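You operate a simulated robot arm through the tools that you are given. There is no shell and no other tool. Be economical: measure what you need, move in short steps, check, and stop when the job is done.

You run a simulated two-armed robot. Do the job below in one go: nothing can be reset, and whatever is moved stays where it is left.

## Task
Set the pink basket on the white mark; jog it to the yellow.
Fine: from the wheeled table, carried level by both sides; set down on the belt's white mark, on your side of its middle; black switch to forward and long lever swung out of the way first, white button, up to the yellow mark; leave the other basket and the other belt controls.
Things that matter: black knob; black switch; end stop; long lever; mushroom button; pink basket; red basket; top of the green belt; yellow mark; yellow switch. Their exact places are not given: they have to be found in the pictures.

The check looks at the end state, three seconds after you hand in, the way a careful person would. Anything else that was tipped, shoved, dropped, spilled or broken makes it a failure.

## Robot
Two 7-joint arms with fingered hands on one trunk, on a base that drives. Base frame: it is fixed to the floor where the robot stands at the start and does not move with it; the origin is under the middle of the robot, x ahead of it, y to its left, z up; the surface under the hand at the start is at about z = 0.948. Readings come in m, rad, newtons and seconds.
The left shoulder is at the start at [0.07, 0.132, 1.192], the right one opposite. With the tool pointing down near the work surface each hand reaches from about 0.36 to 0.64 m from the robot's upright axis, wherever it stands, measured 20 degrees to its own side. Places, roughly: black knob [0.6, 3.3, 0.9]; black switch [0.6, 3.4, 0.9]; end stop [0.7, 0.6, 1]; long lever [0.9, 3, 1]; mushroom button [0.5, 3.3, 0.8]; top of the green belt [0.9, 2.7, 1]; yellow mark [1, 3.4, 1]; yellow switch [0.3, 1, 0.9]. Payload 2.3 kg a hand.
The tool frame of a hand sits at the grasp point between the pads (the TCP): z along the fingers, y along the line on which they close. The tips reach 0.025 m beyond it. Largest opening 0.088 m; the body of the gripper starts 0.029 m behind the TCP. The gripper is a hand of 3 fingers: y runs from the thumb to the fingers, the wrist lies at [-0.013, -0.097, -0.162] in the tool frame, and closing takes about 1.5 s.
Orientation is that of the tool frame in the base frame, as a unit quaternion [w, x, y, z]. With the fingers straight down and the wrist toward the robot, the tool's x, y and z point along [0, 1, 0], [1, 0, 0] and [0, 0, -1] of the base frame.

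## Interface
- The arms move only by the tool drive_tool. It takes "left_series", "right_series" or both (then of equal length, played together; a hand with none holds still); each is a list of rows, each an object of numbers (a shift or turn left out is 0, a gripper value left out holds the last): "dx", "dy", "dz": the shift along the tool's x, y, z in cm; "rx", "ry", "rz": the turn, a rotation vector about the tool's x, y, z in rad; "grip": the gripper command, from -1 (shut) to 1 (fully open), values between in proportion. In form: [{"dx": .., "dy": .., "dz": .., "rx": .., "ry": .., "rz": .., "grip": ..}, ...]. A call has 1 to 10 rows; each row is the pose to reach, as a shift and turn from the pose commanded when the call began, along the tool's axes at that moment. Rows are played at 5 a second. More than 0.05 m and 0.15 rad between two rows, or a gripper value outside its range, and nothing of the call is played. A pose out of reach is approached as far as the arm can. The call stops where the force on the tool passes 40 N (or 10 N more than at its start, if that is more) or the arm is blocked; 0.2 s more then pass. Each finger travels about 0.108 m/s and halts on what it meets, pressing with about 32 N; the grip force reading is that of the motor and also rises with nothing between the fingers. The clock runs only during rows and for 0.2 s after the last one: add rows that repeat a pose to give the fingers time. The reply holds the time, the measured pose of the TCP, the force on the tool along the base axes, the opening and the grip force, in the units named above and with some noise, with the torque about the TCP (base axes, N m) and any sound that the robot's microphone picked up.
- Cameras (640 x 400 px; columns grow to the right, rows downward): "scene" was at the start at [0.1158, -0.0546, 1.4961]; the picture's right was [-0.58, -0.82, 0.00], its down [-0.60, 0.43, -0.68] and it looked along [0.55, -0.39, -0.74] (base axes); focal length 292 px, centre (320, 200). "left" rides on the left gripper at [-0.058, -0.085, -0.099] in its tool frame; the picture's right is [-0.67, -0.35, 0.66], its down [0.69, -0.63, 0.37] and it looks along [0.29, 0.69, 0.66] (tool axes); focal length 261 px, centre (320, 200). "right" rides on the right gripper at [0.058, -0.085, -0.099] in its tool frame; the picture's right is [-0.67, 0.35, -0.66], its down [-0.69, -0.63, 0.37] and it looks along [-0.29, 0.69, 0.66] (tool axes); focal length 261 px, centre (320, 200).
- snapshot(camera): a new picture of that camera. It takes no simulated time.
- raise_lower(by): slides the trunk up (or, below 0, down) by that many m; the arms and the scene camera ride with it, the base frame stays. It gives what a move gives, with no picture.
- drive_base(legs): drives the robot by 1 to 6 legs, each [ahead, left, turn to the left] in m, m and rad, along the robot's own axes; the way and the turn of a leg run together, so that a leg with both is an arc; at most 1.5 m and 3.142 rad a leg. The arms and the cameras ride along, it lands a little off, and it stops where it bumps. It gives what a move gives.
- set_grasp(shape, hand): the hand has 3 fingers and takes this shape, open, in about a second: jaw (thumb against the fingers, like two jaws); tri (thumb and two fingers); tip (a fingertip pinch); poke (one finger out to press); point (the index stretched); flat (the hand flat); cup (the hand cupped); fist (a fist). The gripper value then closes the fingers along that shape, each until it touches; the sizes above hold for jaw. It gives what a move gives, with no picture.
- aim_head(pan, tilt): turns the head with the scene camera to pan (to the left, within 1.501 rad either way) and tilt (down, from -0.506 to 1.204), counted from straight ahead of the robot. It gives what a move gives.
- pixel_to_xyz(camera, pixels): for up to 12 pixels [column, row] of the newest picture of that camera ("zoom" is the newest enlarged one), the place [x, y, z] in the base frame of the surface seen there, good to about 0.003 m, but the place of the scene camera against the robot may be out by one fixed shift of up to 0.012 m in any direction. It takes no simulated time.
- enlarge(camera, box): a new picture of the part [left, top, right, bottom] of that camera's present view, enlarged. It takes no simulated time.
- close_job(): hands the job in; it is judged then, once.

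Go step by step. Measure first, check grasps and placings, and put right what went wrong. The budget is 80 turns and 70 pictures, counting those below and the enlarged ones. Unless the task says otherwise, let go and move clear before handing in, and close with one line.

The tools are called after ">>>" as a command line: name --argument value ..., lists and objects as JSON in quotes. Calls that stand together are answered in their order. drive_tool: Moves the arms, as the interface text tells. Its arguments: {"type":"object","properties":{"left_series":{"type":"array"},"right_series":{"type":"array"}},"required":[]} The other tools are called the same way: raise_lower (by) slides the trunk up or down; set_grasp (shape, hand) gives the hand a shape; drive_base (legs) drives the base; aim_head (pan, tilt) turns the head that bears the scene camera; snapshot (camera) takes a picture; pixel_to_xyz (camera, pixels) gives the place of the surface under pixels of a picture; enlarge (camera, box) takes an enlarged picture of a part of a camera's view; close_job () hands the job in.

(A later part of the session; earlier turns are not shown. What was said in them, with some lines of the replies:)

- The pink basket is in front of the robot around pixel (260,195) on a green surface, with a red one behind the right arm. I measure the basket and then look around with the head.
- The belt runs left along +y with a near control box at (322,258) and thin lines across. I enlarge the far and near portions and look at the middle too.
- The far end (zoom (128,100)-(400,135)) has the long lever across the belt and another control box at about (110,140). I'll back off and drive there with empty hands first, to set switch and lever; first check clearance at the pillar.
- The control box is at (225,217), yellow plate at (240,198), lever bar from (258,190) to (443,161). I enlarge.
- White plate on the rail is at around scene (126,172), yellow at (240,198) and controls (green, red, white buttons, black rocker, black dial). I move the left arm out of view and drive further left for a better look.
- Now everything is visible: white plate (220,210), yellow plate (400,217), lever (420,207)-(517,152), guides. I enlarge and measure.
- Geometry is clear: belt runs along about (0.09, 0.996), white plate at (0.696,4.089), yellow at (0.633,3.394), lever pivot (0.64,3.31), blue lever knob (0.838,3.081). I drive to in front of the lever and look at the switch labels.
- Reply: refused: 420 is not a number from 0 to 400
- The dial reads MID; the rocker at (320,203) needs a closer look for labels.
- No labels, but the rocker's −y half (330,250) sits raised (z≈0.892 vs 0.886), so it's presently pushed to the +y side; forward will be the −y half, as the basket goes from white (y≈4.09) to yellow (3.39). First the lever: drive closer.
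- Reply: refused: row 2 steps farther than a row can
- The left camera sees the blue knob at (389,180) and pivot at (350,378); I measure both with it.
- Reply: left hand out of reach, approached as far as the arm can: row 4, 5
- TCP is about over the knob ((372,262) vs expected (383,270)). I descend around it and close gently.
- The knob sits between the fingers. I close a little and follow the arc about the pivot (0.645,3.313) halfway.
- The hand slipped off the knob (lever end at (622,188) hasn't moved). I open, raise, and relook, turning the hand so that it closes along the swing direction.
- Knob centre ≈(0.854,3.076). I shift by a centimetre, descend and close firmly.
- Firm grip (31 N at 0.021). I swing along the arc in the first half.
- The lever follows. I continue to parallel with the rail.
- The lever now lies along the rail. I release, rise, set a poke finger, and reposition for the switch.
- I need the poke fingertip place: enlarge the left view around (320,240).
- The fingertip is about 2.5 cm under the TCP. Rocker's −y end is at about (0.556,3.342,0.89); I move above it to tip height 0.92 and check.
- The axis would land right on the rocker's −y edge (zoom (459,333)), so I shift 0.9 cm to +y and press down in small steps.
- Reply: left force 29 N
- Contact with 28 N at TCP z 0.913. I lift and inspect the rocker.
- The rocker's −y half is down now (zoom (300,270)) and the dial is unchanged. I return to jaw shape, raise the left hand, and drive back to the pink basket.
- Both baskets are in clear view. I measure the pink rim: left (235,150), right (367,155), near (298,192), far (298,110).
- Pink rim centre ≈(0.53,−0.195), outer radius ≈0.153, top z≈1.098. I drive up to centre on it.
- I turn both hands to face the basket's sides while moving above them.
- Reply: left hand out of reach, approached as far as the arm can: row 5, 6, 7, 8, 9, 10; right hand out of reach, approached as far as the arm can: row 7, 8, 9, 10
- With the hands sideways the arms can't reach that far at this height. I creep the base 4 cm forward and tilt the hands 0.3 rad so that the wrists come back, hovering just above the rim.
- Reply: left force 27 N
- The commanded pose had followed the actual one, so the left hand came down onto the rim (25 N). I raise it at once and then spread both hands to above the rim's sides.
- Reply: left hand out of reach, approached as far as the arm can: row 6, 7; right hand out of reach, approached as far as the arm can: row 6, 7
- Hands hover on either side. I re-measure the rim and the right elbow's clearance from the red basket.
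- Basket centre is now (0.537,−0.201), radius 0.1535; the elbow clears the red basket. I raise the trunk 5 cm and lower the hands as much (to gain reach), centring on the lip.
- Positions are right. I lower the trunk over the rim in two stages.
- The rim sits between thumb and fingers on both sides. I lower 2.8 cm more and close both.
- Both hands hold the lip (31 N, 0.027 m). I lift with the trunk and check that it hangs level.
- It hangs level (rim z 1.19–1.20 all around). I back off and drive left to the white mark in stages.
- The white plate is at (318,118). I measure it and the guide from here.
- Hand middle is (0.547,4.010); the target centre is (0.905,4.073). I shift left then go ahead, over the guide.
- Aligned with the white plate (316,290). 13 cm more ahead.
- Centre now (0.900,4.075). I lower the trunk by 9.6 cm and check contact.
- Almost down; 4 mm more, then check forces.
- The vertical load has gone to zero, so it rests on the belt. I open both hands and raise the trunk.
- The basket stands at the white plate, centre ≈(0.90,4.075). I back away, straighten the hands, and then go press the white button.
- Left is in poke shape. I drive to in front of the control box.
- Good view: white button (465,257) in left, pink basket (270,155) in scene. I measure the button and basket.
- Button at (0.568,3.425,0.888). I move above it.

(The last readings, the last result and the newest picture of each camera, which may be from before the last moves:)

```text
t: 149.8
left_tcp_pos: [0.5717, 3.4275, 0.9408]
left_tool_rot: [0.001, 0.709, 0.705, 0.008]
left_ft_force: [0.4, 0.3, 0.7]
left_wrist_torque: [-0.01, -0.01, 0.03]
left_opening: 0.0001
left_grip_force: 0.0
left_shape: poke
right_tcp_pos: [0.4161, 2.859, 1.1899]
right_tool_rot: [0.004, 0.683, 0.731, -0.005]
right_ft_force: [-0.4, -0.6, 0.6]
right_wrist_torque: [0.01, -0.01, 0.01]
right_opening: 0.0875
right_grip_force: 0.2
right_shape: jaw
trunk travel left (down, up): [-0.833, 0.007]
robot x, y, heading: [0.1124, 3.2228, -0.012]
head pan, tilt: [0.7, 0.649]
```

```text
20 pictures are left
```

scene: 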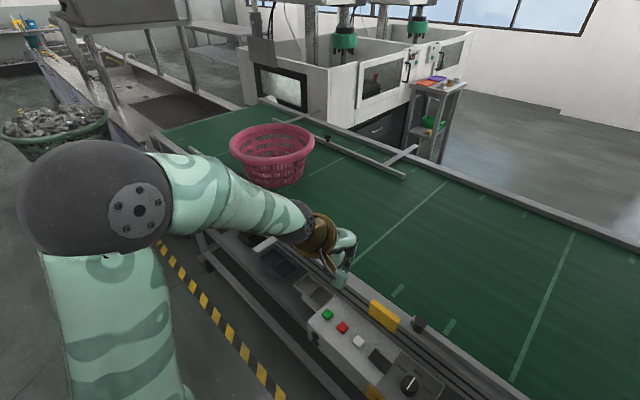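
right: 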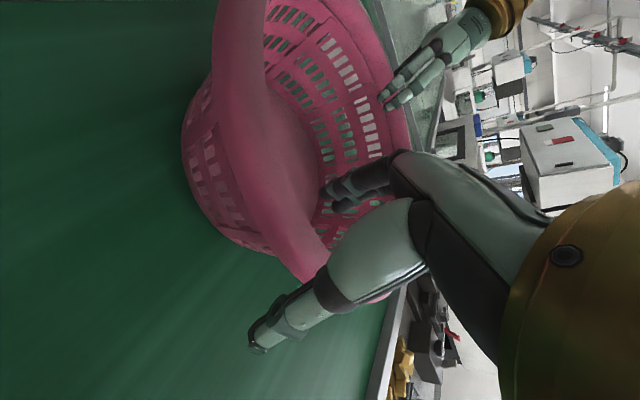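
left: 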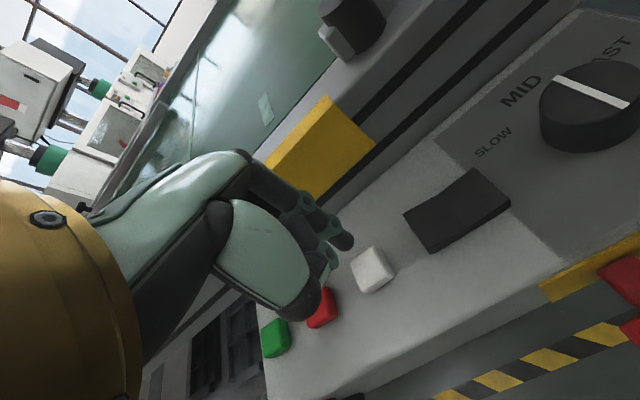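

Aligned (button (372,270), predicted (367,263)). A short test press.

>>> drive_tool --left_series '[{"dz": 2}, {"dz": 2.8}, {"dz": 3.2}, {"dz": 3.3}, {"dz": 1}, {"dz": 1}]'

>>> snapshot --camera "scene"

>>> pixel_to_xyz --camera "scene" --pixels '[[231, 145], [313, 140], [284, 160], [275, 125]]'

```text
t: 151.2
left_tcp_pos: [0.5684, 3.4276, 0.9319]
left_tool_rot: [0.0, 0.71, 0.705, 0.006]
left_ft_force: [0.4, 0.3, -0.2]
left_wrist_torque: [-0.05, 0.0, 0.01]
left_opening: 0.0
left_grip_force: 0.1
left_shape: poke
right_tcp_pos: [0.4155, 2.8588, 1.1898]
right_tool_rot: [0.004, 0.683, 0.731, -0.004]
right_ft_force: [0.2, 0.1, 0.8]
right_wrist_torque: [0.02, 0.01, 0.01]
right_opening: 0.0878
right_grip_force: 0.2
right_shape: jaw
trunk travel left (down, up): [-0.833, 0.007]
robot x, y, heading: [0.1116, 3.2196, -0.009]
head pan, tilt: [0.7, 0.649]
heard: click
```

```text
19 pictures are left
```

scene: 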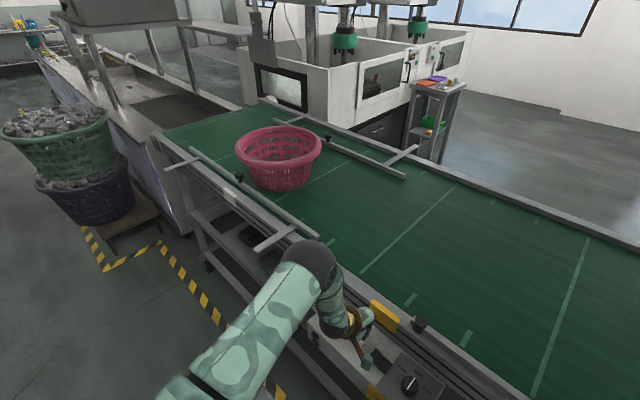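

```text
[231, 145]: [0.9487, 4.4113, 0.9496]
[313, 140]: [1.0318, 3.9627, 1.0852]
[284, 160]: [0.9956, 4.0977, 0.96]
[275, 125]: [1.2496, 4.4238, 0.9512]
```

A click, and the basket moved from (272,150) to (279,157): toward yellow, right direction. I measure it.

>>> pixel_to_xyz --camera "scene" --pixels '[[238, 150], [320, 144], [268, 167], [285, 127], [300, 163], [245, 137], [315, 133]]'

```text
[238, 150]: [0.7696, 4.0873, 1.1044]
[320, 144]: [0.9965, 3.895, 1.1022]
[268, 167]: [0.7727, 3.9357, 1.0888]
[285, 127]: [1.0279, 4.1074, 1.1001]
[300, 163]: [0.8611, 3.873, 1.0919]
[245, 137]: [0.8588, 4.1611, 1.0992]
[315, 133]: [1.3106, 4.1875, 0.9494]
```

Moved about 5 cm for ~0.4 s of contact. I hold the button longer (about 1.6 s) and measure again.

>>> drive_tool --left_series '[{"dz": 2.0}, {"dz": 2.3}, {"dz": 2.3}, {"dz": 2.3}, {"dz": 2.3}, {"dz": 2.3}, {"dz": 2.3}, {"dz": 2.3}, {"dz": 0}, {"dz": 0}]'

>>> snapshot --camera "scene"

```text
t: 153.4
left_tcp_pos: [0.5697, 3.4279, 0.9315]
left_tool_rot: [0.0, 0.71, 0.705, 0.006]
left_ft_force: [-0.6, 0.7, 0.0]
left_wrist_torque: [-0.02, 0.03, 0.02]
left_opening: 0.0
left_grip_force: 0.0
left_shape: poke
right_tcp_pos: [0.4166, 2.8589, 1.1914]
right_tool_rot: [0.004, 0.683, 0.731, -0.005]
right_ft_force: [0.4, -1.4, 0.2]
right_wrist_torque: [0.01, 0.01, -0.03]
right_opening: 0.0878
right_grip_force: 0.1
right_shape: jaw
trunk travel left (down, up): [-0.833, 0.007]
robot x, y, heading: [0.1107, 3.2184, -0.009]
head pan, tilt: [0.7, 0.649]
heard: click
```

```text
18 pictures are left
```

scene: 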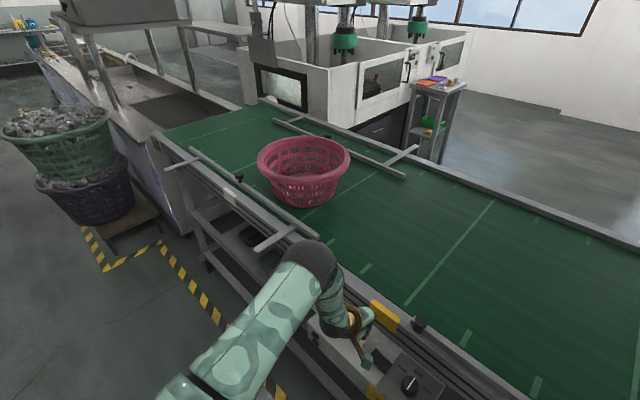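

>>> pixel_to_xyz --camera "scene" --pixels '[[259, 162], [348, 157], [290, 181], [315, 138], [325, 177], [268, 147], [340, 145]]'

```text
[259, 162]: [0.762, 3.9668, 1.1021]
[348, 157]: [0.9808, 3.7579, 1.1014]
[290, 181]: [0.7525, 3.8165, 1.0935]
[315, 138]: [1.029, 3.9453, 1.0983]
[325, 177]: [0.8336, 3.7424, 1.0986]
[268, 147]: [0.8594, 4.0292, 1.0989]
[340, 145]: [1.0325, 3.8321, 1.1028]
```

Centre now ≈(0.888,3.885): about 0.09 m/s. The remaining way to the yellow line (y≈3.38) is 0.51 m. Two longer presses next.

>>> drive_tool --left_series '[{"dz": 2.0}, {"dz": 2.3}, {"dz": 2.3}, {"dz": 2.3}, {"dz": 2.3}, {"dz": 2.3}, {"dz": 2.3}, {"dz": 2.3}, {"dz": 2.3}, {"dz": 0}]'

>>> drive_tool --left_series '[{"dz": 2.0}, {"dz": 2.3}, {"dz": 2.3}, {"dz": 2.3}, {"dz": 2.3}, {"dz": 2.3}, {"dz": 2.3}, {"dz": 2.3}, {"dz": 2.3}, {"dz": 0}]'

>>> snapshot --camera "scene"

```text
t: 155.6
left_tcp_pos: [0.5685, 3.4277, 0.9307]
left_tool_rot: [0.0, 0.71, 0.705, 0.006]
left_ft_force: [0.0, 0.5, -0.4]
left_wrist_torque: [0.0, -0.01, -0.02]
left_opening: 0.0001
left_grip_force: 0.0
left_shape: poke
right_tcp_pos: [0.416, 2.8589, 1.1906]
right_tool_rot: [0.004, 0.683, 0.73, -0.005]
right_ft_force: [-0.8, 0.1, -0.5]
right_wrist_torque: [-0.01, 0.0, -0.03]
right_opening: 0.0874
right_grip_force: 0.0
right_shape: jaw
trunk travel left (down, up): [-0.833, 0.007]
robot x, y, heading: [0.1134, 3.2216, -0.009]
head pan, tilt: [0.7, 0.649]
heard: click
```

```text
t: 157.8
left_tcp_pos: [0.5695, 3.4261, 0.9322]
left_tool_rot: [0.0, 0.709, 0.705, 0.007]
left_ft_force: [0.5, 0.9, -0.6]
left_wrist_torque: [0.02, -0.01, -0.01]
left_opening: 0.0002
left_grip_force: 0.0
left_shape: poke
right_tcp_pos: [0.4167, 2.8592, 1.1899]
right_tool_rot: [0.004, 0.682, 0.731, -0.004]
right_ft_force: [-0.6, -0.9, -0.2]
right_wrist_torque: [-0.01, 0.0, 0.02]
right_opening: 0.0879
right_grip_force: 0.1
right_shape: jaw
trunk travel left (down, up): [-0.833, 0.007]
robot x, y, heading: [0.1118, 3.2175, -0.005]
head pan, tilt: [0.7, 0.649]
heard: click
```

```text
17 pictures are left
```

scene: 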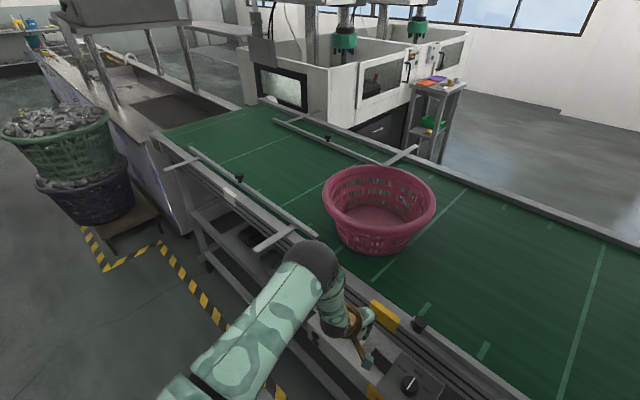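

>>> pixel_to_xyz --camera "scene" --pixels '[[324, 195], [435, 205], [365, 229], [390, 167], [410, 228], [340, 174], [425, 182], [382, 313]]'

```text
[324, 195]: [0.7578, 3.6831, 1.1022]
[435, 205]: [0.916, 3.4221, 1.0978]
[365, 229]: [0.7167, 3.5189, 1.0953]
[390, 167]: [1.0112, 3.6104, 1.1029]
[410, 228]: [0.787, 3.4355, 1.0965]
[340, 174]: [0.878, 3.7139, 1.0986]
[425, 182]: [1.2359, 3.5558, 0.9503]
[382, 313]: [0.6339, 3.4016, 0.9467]
```

Centre now (0.862,3.566); 0.19 m remain. One full press (0.16 m), then measure.

>>> drive_tool --left_series '[{"dz": 2.0}, {"dz": 2.3}, {"dz": 2.3}, {"dz": 2.3}, {"dz": 2.3}, {"dz": 2.3}, {"dz": 2.3}, {"dz": 2.3}, {"dz": 2.3}, {"dz": 0}]'

>>> snapshot --camera "scene"

```text
t: 160.0
left_tcp_pos: [0.5696, 3.4286, 0.9305]
left_tool_rot: [-0.001, 0.71, 0.705, 0.007]
left_ft_force: [0.6, 0.4, -0.8]
left_wrist_torque: [0.02, 0.03, 0.01]
left_opening: 0.0
left_grip_force: 0.2
left_shape: poke
right_tcp_pos: [0.4169, 2.8592, 1.191]
right_tool_rot: [0.004, 0.682, 0.731, -0.005]
right_ft_force: [0.6, -0.5, -0.7]
right_wrist_torque: [-0.01, 0.02, 0.0]
right_opening: 0.0876
right_grip_force: 0.1
right_shape: jaw
trunk travel left (down, up): [-0.833, 0.007]
robot x, y, heading: [0.1144, 3.219, -0.013]
head pan, tilt: [0.7, 0.649]
heard: click
```

```text
16 pictures are left
```

scene: 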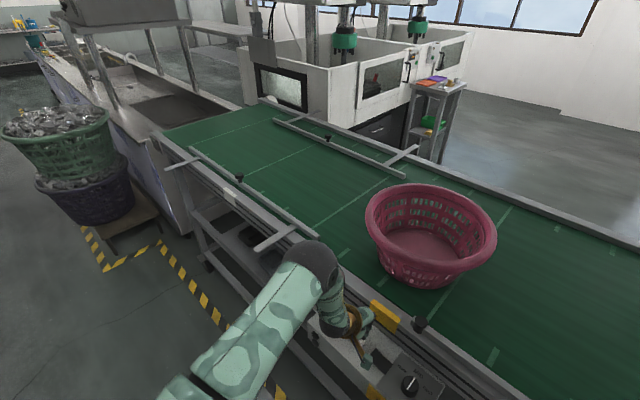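

>>> pixel_to_xyz --camera "scene" --pixels '[[368, 215], [494, 245], [400, 258], [450, 192], [450, 265], [390, 193], [485, 215], [382, 313], [372, 306], [397, 320]]'

```text
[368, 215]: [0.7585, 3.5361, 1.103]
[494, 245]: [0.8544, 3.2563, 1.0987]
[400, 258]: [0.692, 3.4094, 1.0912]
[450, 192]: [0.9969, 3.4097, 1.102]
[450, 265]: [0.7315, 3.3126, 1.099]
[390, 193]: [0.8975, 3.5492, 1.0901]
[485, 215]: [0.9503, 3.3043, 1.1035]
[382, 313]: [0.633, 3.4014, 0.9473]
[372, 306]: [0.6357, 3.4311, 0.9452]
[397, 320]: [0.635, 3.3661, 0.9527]
```

Centre ≈(0.847,3.402), the plate's perpendicular is at y≈3.380 there: 2 cm to go. One very brief press.

>>> drive_tool --left_series '[{"dz": 1.2}, {"dz": 2.3}, {"dz": 0}, {"dz": 0}]'

>>> snapshot --camera "scene"

>>> pixel_to_xyz --camera "scene" --pixels '[[375, 218], [500, 250], [410, 263], [460, 195], [460, 270], [400, 195]]'

```text
t: 161.0
left_tcp_pos: [0.5689, 3.4301, 0.9313]
left_tool_rot: [0.0, 0.71, 0.705, 0.007]
left_ft_force: [0.4, 0.5, -0.9]
left_wrist_torque: [0.0, -0.01, -0.01]
left_opening: 0.0001
left_grip_force: 0.2
left_shape: poke
right_tcp_pos: [0.4163, 2.8596, 1.1913]
right_tool_rot: [0.004, 0.682, 0.731, -0.004]
right_ft_force: [0.2, -0.4, 0.6]
right_wrist_torque: [0.02, 0.01, 0.0]
right_opening: 0.0879
right_grip_force: 0.0
right_shape: jaw
trunk travel left (down, up): [-0.833, 0.007]
robot x, y, heading: [0.1134, 3.2209, -0.012]
head pan, tilt: [0.7, 0.649]
heard: click
```

```text
15 pictures are left
```

scene: 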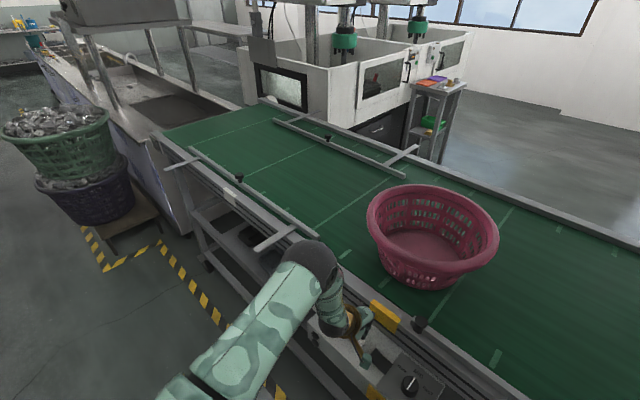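

```text
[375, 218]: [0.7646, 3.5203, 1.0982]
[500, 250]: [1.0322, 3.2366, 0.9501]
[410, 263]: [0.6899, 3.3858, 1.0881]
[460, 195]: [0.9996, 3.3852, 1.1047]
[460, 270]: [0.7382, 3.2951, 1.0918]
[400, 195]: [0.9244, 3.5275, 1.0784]
```

It moved only a few millimetres; one slightly longer press.

>>> drive_tool --left_series '[{"dz": 1.2}, {"dz": 2.3}, {"dz": 2.3}, {"dz": 0}, {"dz": 0}]'

>>> snapshot --camera "scene"

>>> pixel_to_xyz --camera "scene" --pixels '[[375, 218], [410, 263], [460, 195], [460, 270], [400, 198], [495, 245]]'

```text
t: 162.2
left_tcp_pos: [0.5707, 3.428, 0.93]
left_tool_rot: [-0.001, 0.709, 0.705, 0.007]
left_ft_force: [-0.2, -0.1, -0.1]
left_wrist_torque: [0.02, -0.01, 0.0]
left_opening: 0.0001
left_grip_force: 0.0
left_shape: poke
right_tcp_pos: [0.4163, 2.8589, 1.1901]
right_tool_rot: [0.004, 0.683, 0.731, -0.005]
right_ft_force: [-0.4, -0.2, -0.2]
right_wrist_torque: [0.0, 0.0, -0.02]
right_opening: 0.0878
right_grip_force: 0.1
right_shape: jaw
trunk travel left (down, up): [-0.833, 0.007]
robot x, y, heading: [0.1133, 3.221, -0.017]
head pan, tilt: [0.7, 0.649]
heard: click
```

```text
14 pictures are left
```

scene: 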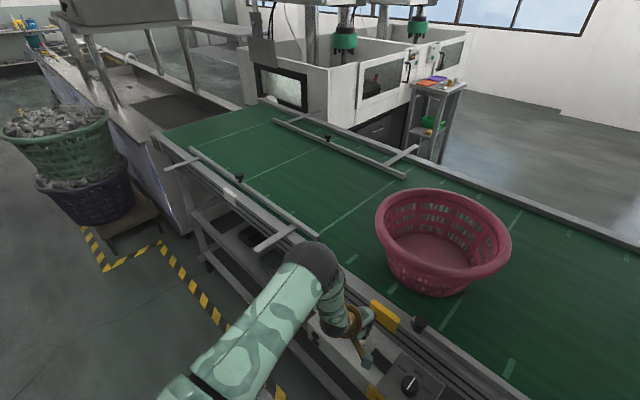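

```text
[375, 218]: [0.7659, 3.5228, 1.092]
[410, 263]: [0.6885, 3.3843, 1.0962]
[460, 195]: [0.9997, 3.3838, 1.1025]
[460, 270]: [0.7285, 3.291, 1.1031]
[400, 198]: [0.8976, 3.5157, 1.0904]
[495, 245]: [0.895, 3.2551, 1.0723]
```

Centre ≈(0.844,3.380), on the yellow line. I raise the hand clear and back off, then do a final look.

>>> drive_tool --left_series '[{"dz": -3}, {"dz": -6, "dy": -2}, {"dz": -10, "dy": -4}, {"dz": -14, "dy": -6}, {"dz": -18, "dy": -8}, {"dz": -22, "dy": -10}, {"dz": -22, "dy": -10}]'

>>> drive_base --legs '[[-0.45, 0, 0]]'

>>> aim_head --pan 0.0 --tilt 0.6

>>> snapshot --camera "scene"

>>> enlarge --camera "scene" --box '[200, 100, 440, 250]'

```text
t: 163.8
left_tcp_pos: [0.4671, 3.4263, 1.1472]
left_tool_rot: [-0.001, 0.71, 0.705, 0.006]
left_ft_force: [0.6, 0.6, -0.2]
left_wrist_torque: [0.01, 0.02, -0.01]
left_opening: 0.0001
left_grip_force: 0.0
left_shape: poke
right_tcp_pos: [0.417, 2.8597, 1.1903]
right_tool_rot: [0.003, 0.683, 0.731, -0.005]
right_ft_force: [1.0, -0.7, 0.5]
right_wrist_torque: [-0.01, 0.03, -0.01]
right_opening: 0.0874
right_grip_force: 0.0
right_shape: jaw
trunk travel left (down, up): [-0.833, 0.007]
robot x, y, heading: [0.1125, 3.2201, -0.01]
head pan, tilt: [0.7, 0.649]
```

```text
t: 166.5
left_tcp_pos: [0.0107, 3.4302, 1.1475]
left_tool_rot: [0.0, 0.711, 0.703, 0.006]
left_ft_force: [0.3, 0.6, -0.3]
left_wrist_torque: [0.02, -0.01, 0.04]
left_opening: 0.0
left_grip_force: 0.1
left_shape: poke
right_tcp_pos: [-0.0415, 2.8634, 1.1899]
right_tool_rot: [0.003, 0.684, 0.729, -0.006]
right_ft_force: [-0.5, -0.9, 0.0]
right_wrist_torque: [0.02, 0.02, -0.01]
right_opening: 0.0876
right_grip_force: 0.1
right_shape: jaw
trunk travel left (down, up): [-0.833, 0.007]
robot x, y, heading: [-0.3474, 3.2256, -0.019]
head pan, tilt: [0.7, 0.649]
```

```text
t: 167.6
left_tcp_pos: [0.0086, 3.4314, 1.1482]
left_tool_rot: [0.001, 0.711, 0.703, 0.006]
left_ft_force: [-0.3, -0.3, 0.7]
left_wrist_torque: [0.02, 0.05, 0.01]
left_opening: 0.0
left_grip_force: 0.1
left_shape: poke
right_tcp_pos: [-0.0446, 2.8645, 1.1909]
right_tool_rot: [0.004, 0.684, 0.729, -0.005]
right_ft_force: [-1.2, 0.1, 0.6]
right_wrist_torque: [0.02, 0.0, 0.0]
right_opening: 0.0876
right_grip_force: 0.0
right_shape: jaw
trunk travel left (down, up): [-0.833, 0.007]
robot x, y, heading: [-0.3474, 3.2255, -0.016]
head pan, tilt: [0.0, 0.6]
```

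```text
13 pictures are left
```

scene: 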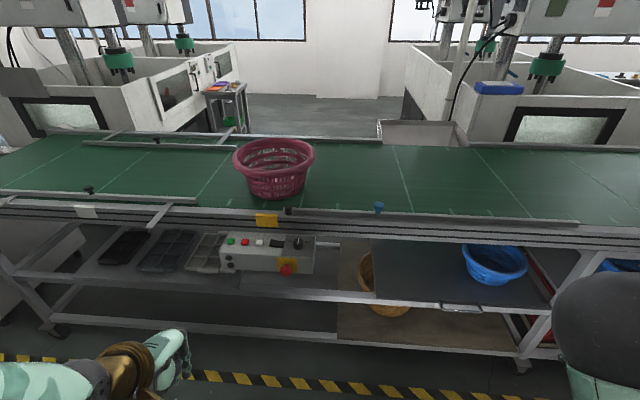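

```text
2.67 times, centred on (320, 175) of scene
```

zoom: 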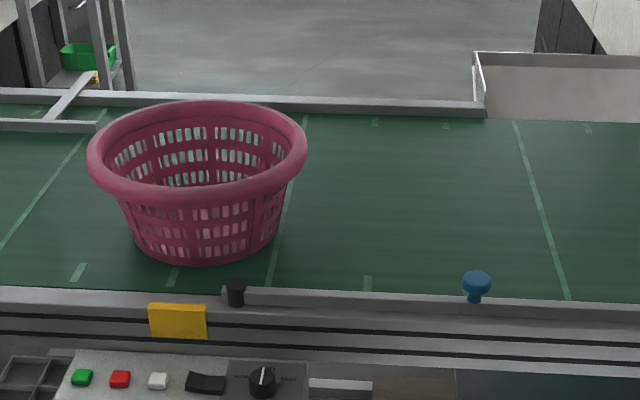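

The basket stands upright by the yellow plate, the lever lies along the rail, and the belt is still. A quick numeric check, then I hand in.

>>> pixel_to_xyz --camera "zoom" --pixels '[[92, 155], [303, 150], [195, 195], [195, 106], [178, 312], [205, 255]]'

```text
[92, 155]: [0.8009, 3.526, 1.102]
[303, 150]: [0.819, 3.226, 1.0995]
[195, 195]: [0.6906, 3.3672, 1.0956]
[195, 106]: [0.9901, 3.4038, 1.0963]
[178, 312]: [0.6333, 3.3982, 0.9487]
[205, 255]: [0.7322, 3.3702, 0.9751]
```

The rim centre is at about (0.84, 3.377) and the yellow plate's line passes y≈3.38 there, so the basket is on the mark. I hand in.

>>> close_job

```text
The job is handed in.
```

The pink basket was set down level on the white mark, on my side of the belt's middle. With the black switch on forward and the long lever swung back along the rail, I jogged it with the white button. At my last check its centre was within about 1 cm of the yellow mark's line; both hands are clear, and I left the red basket and the other belt controls alone.
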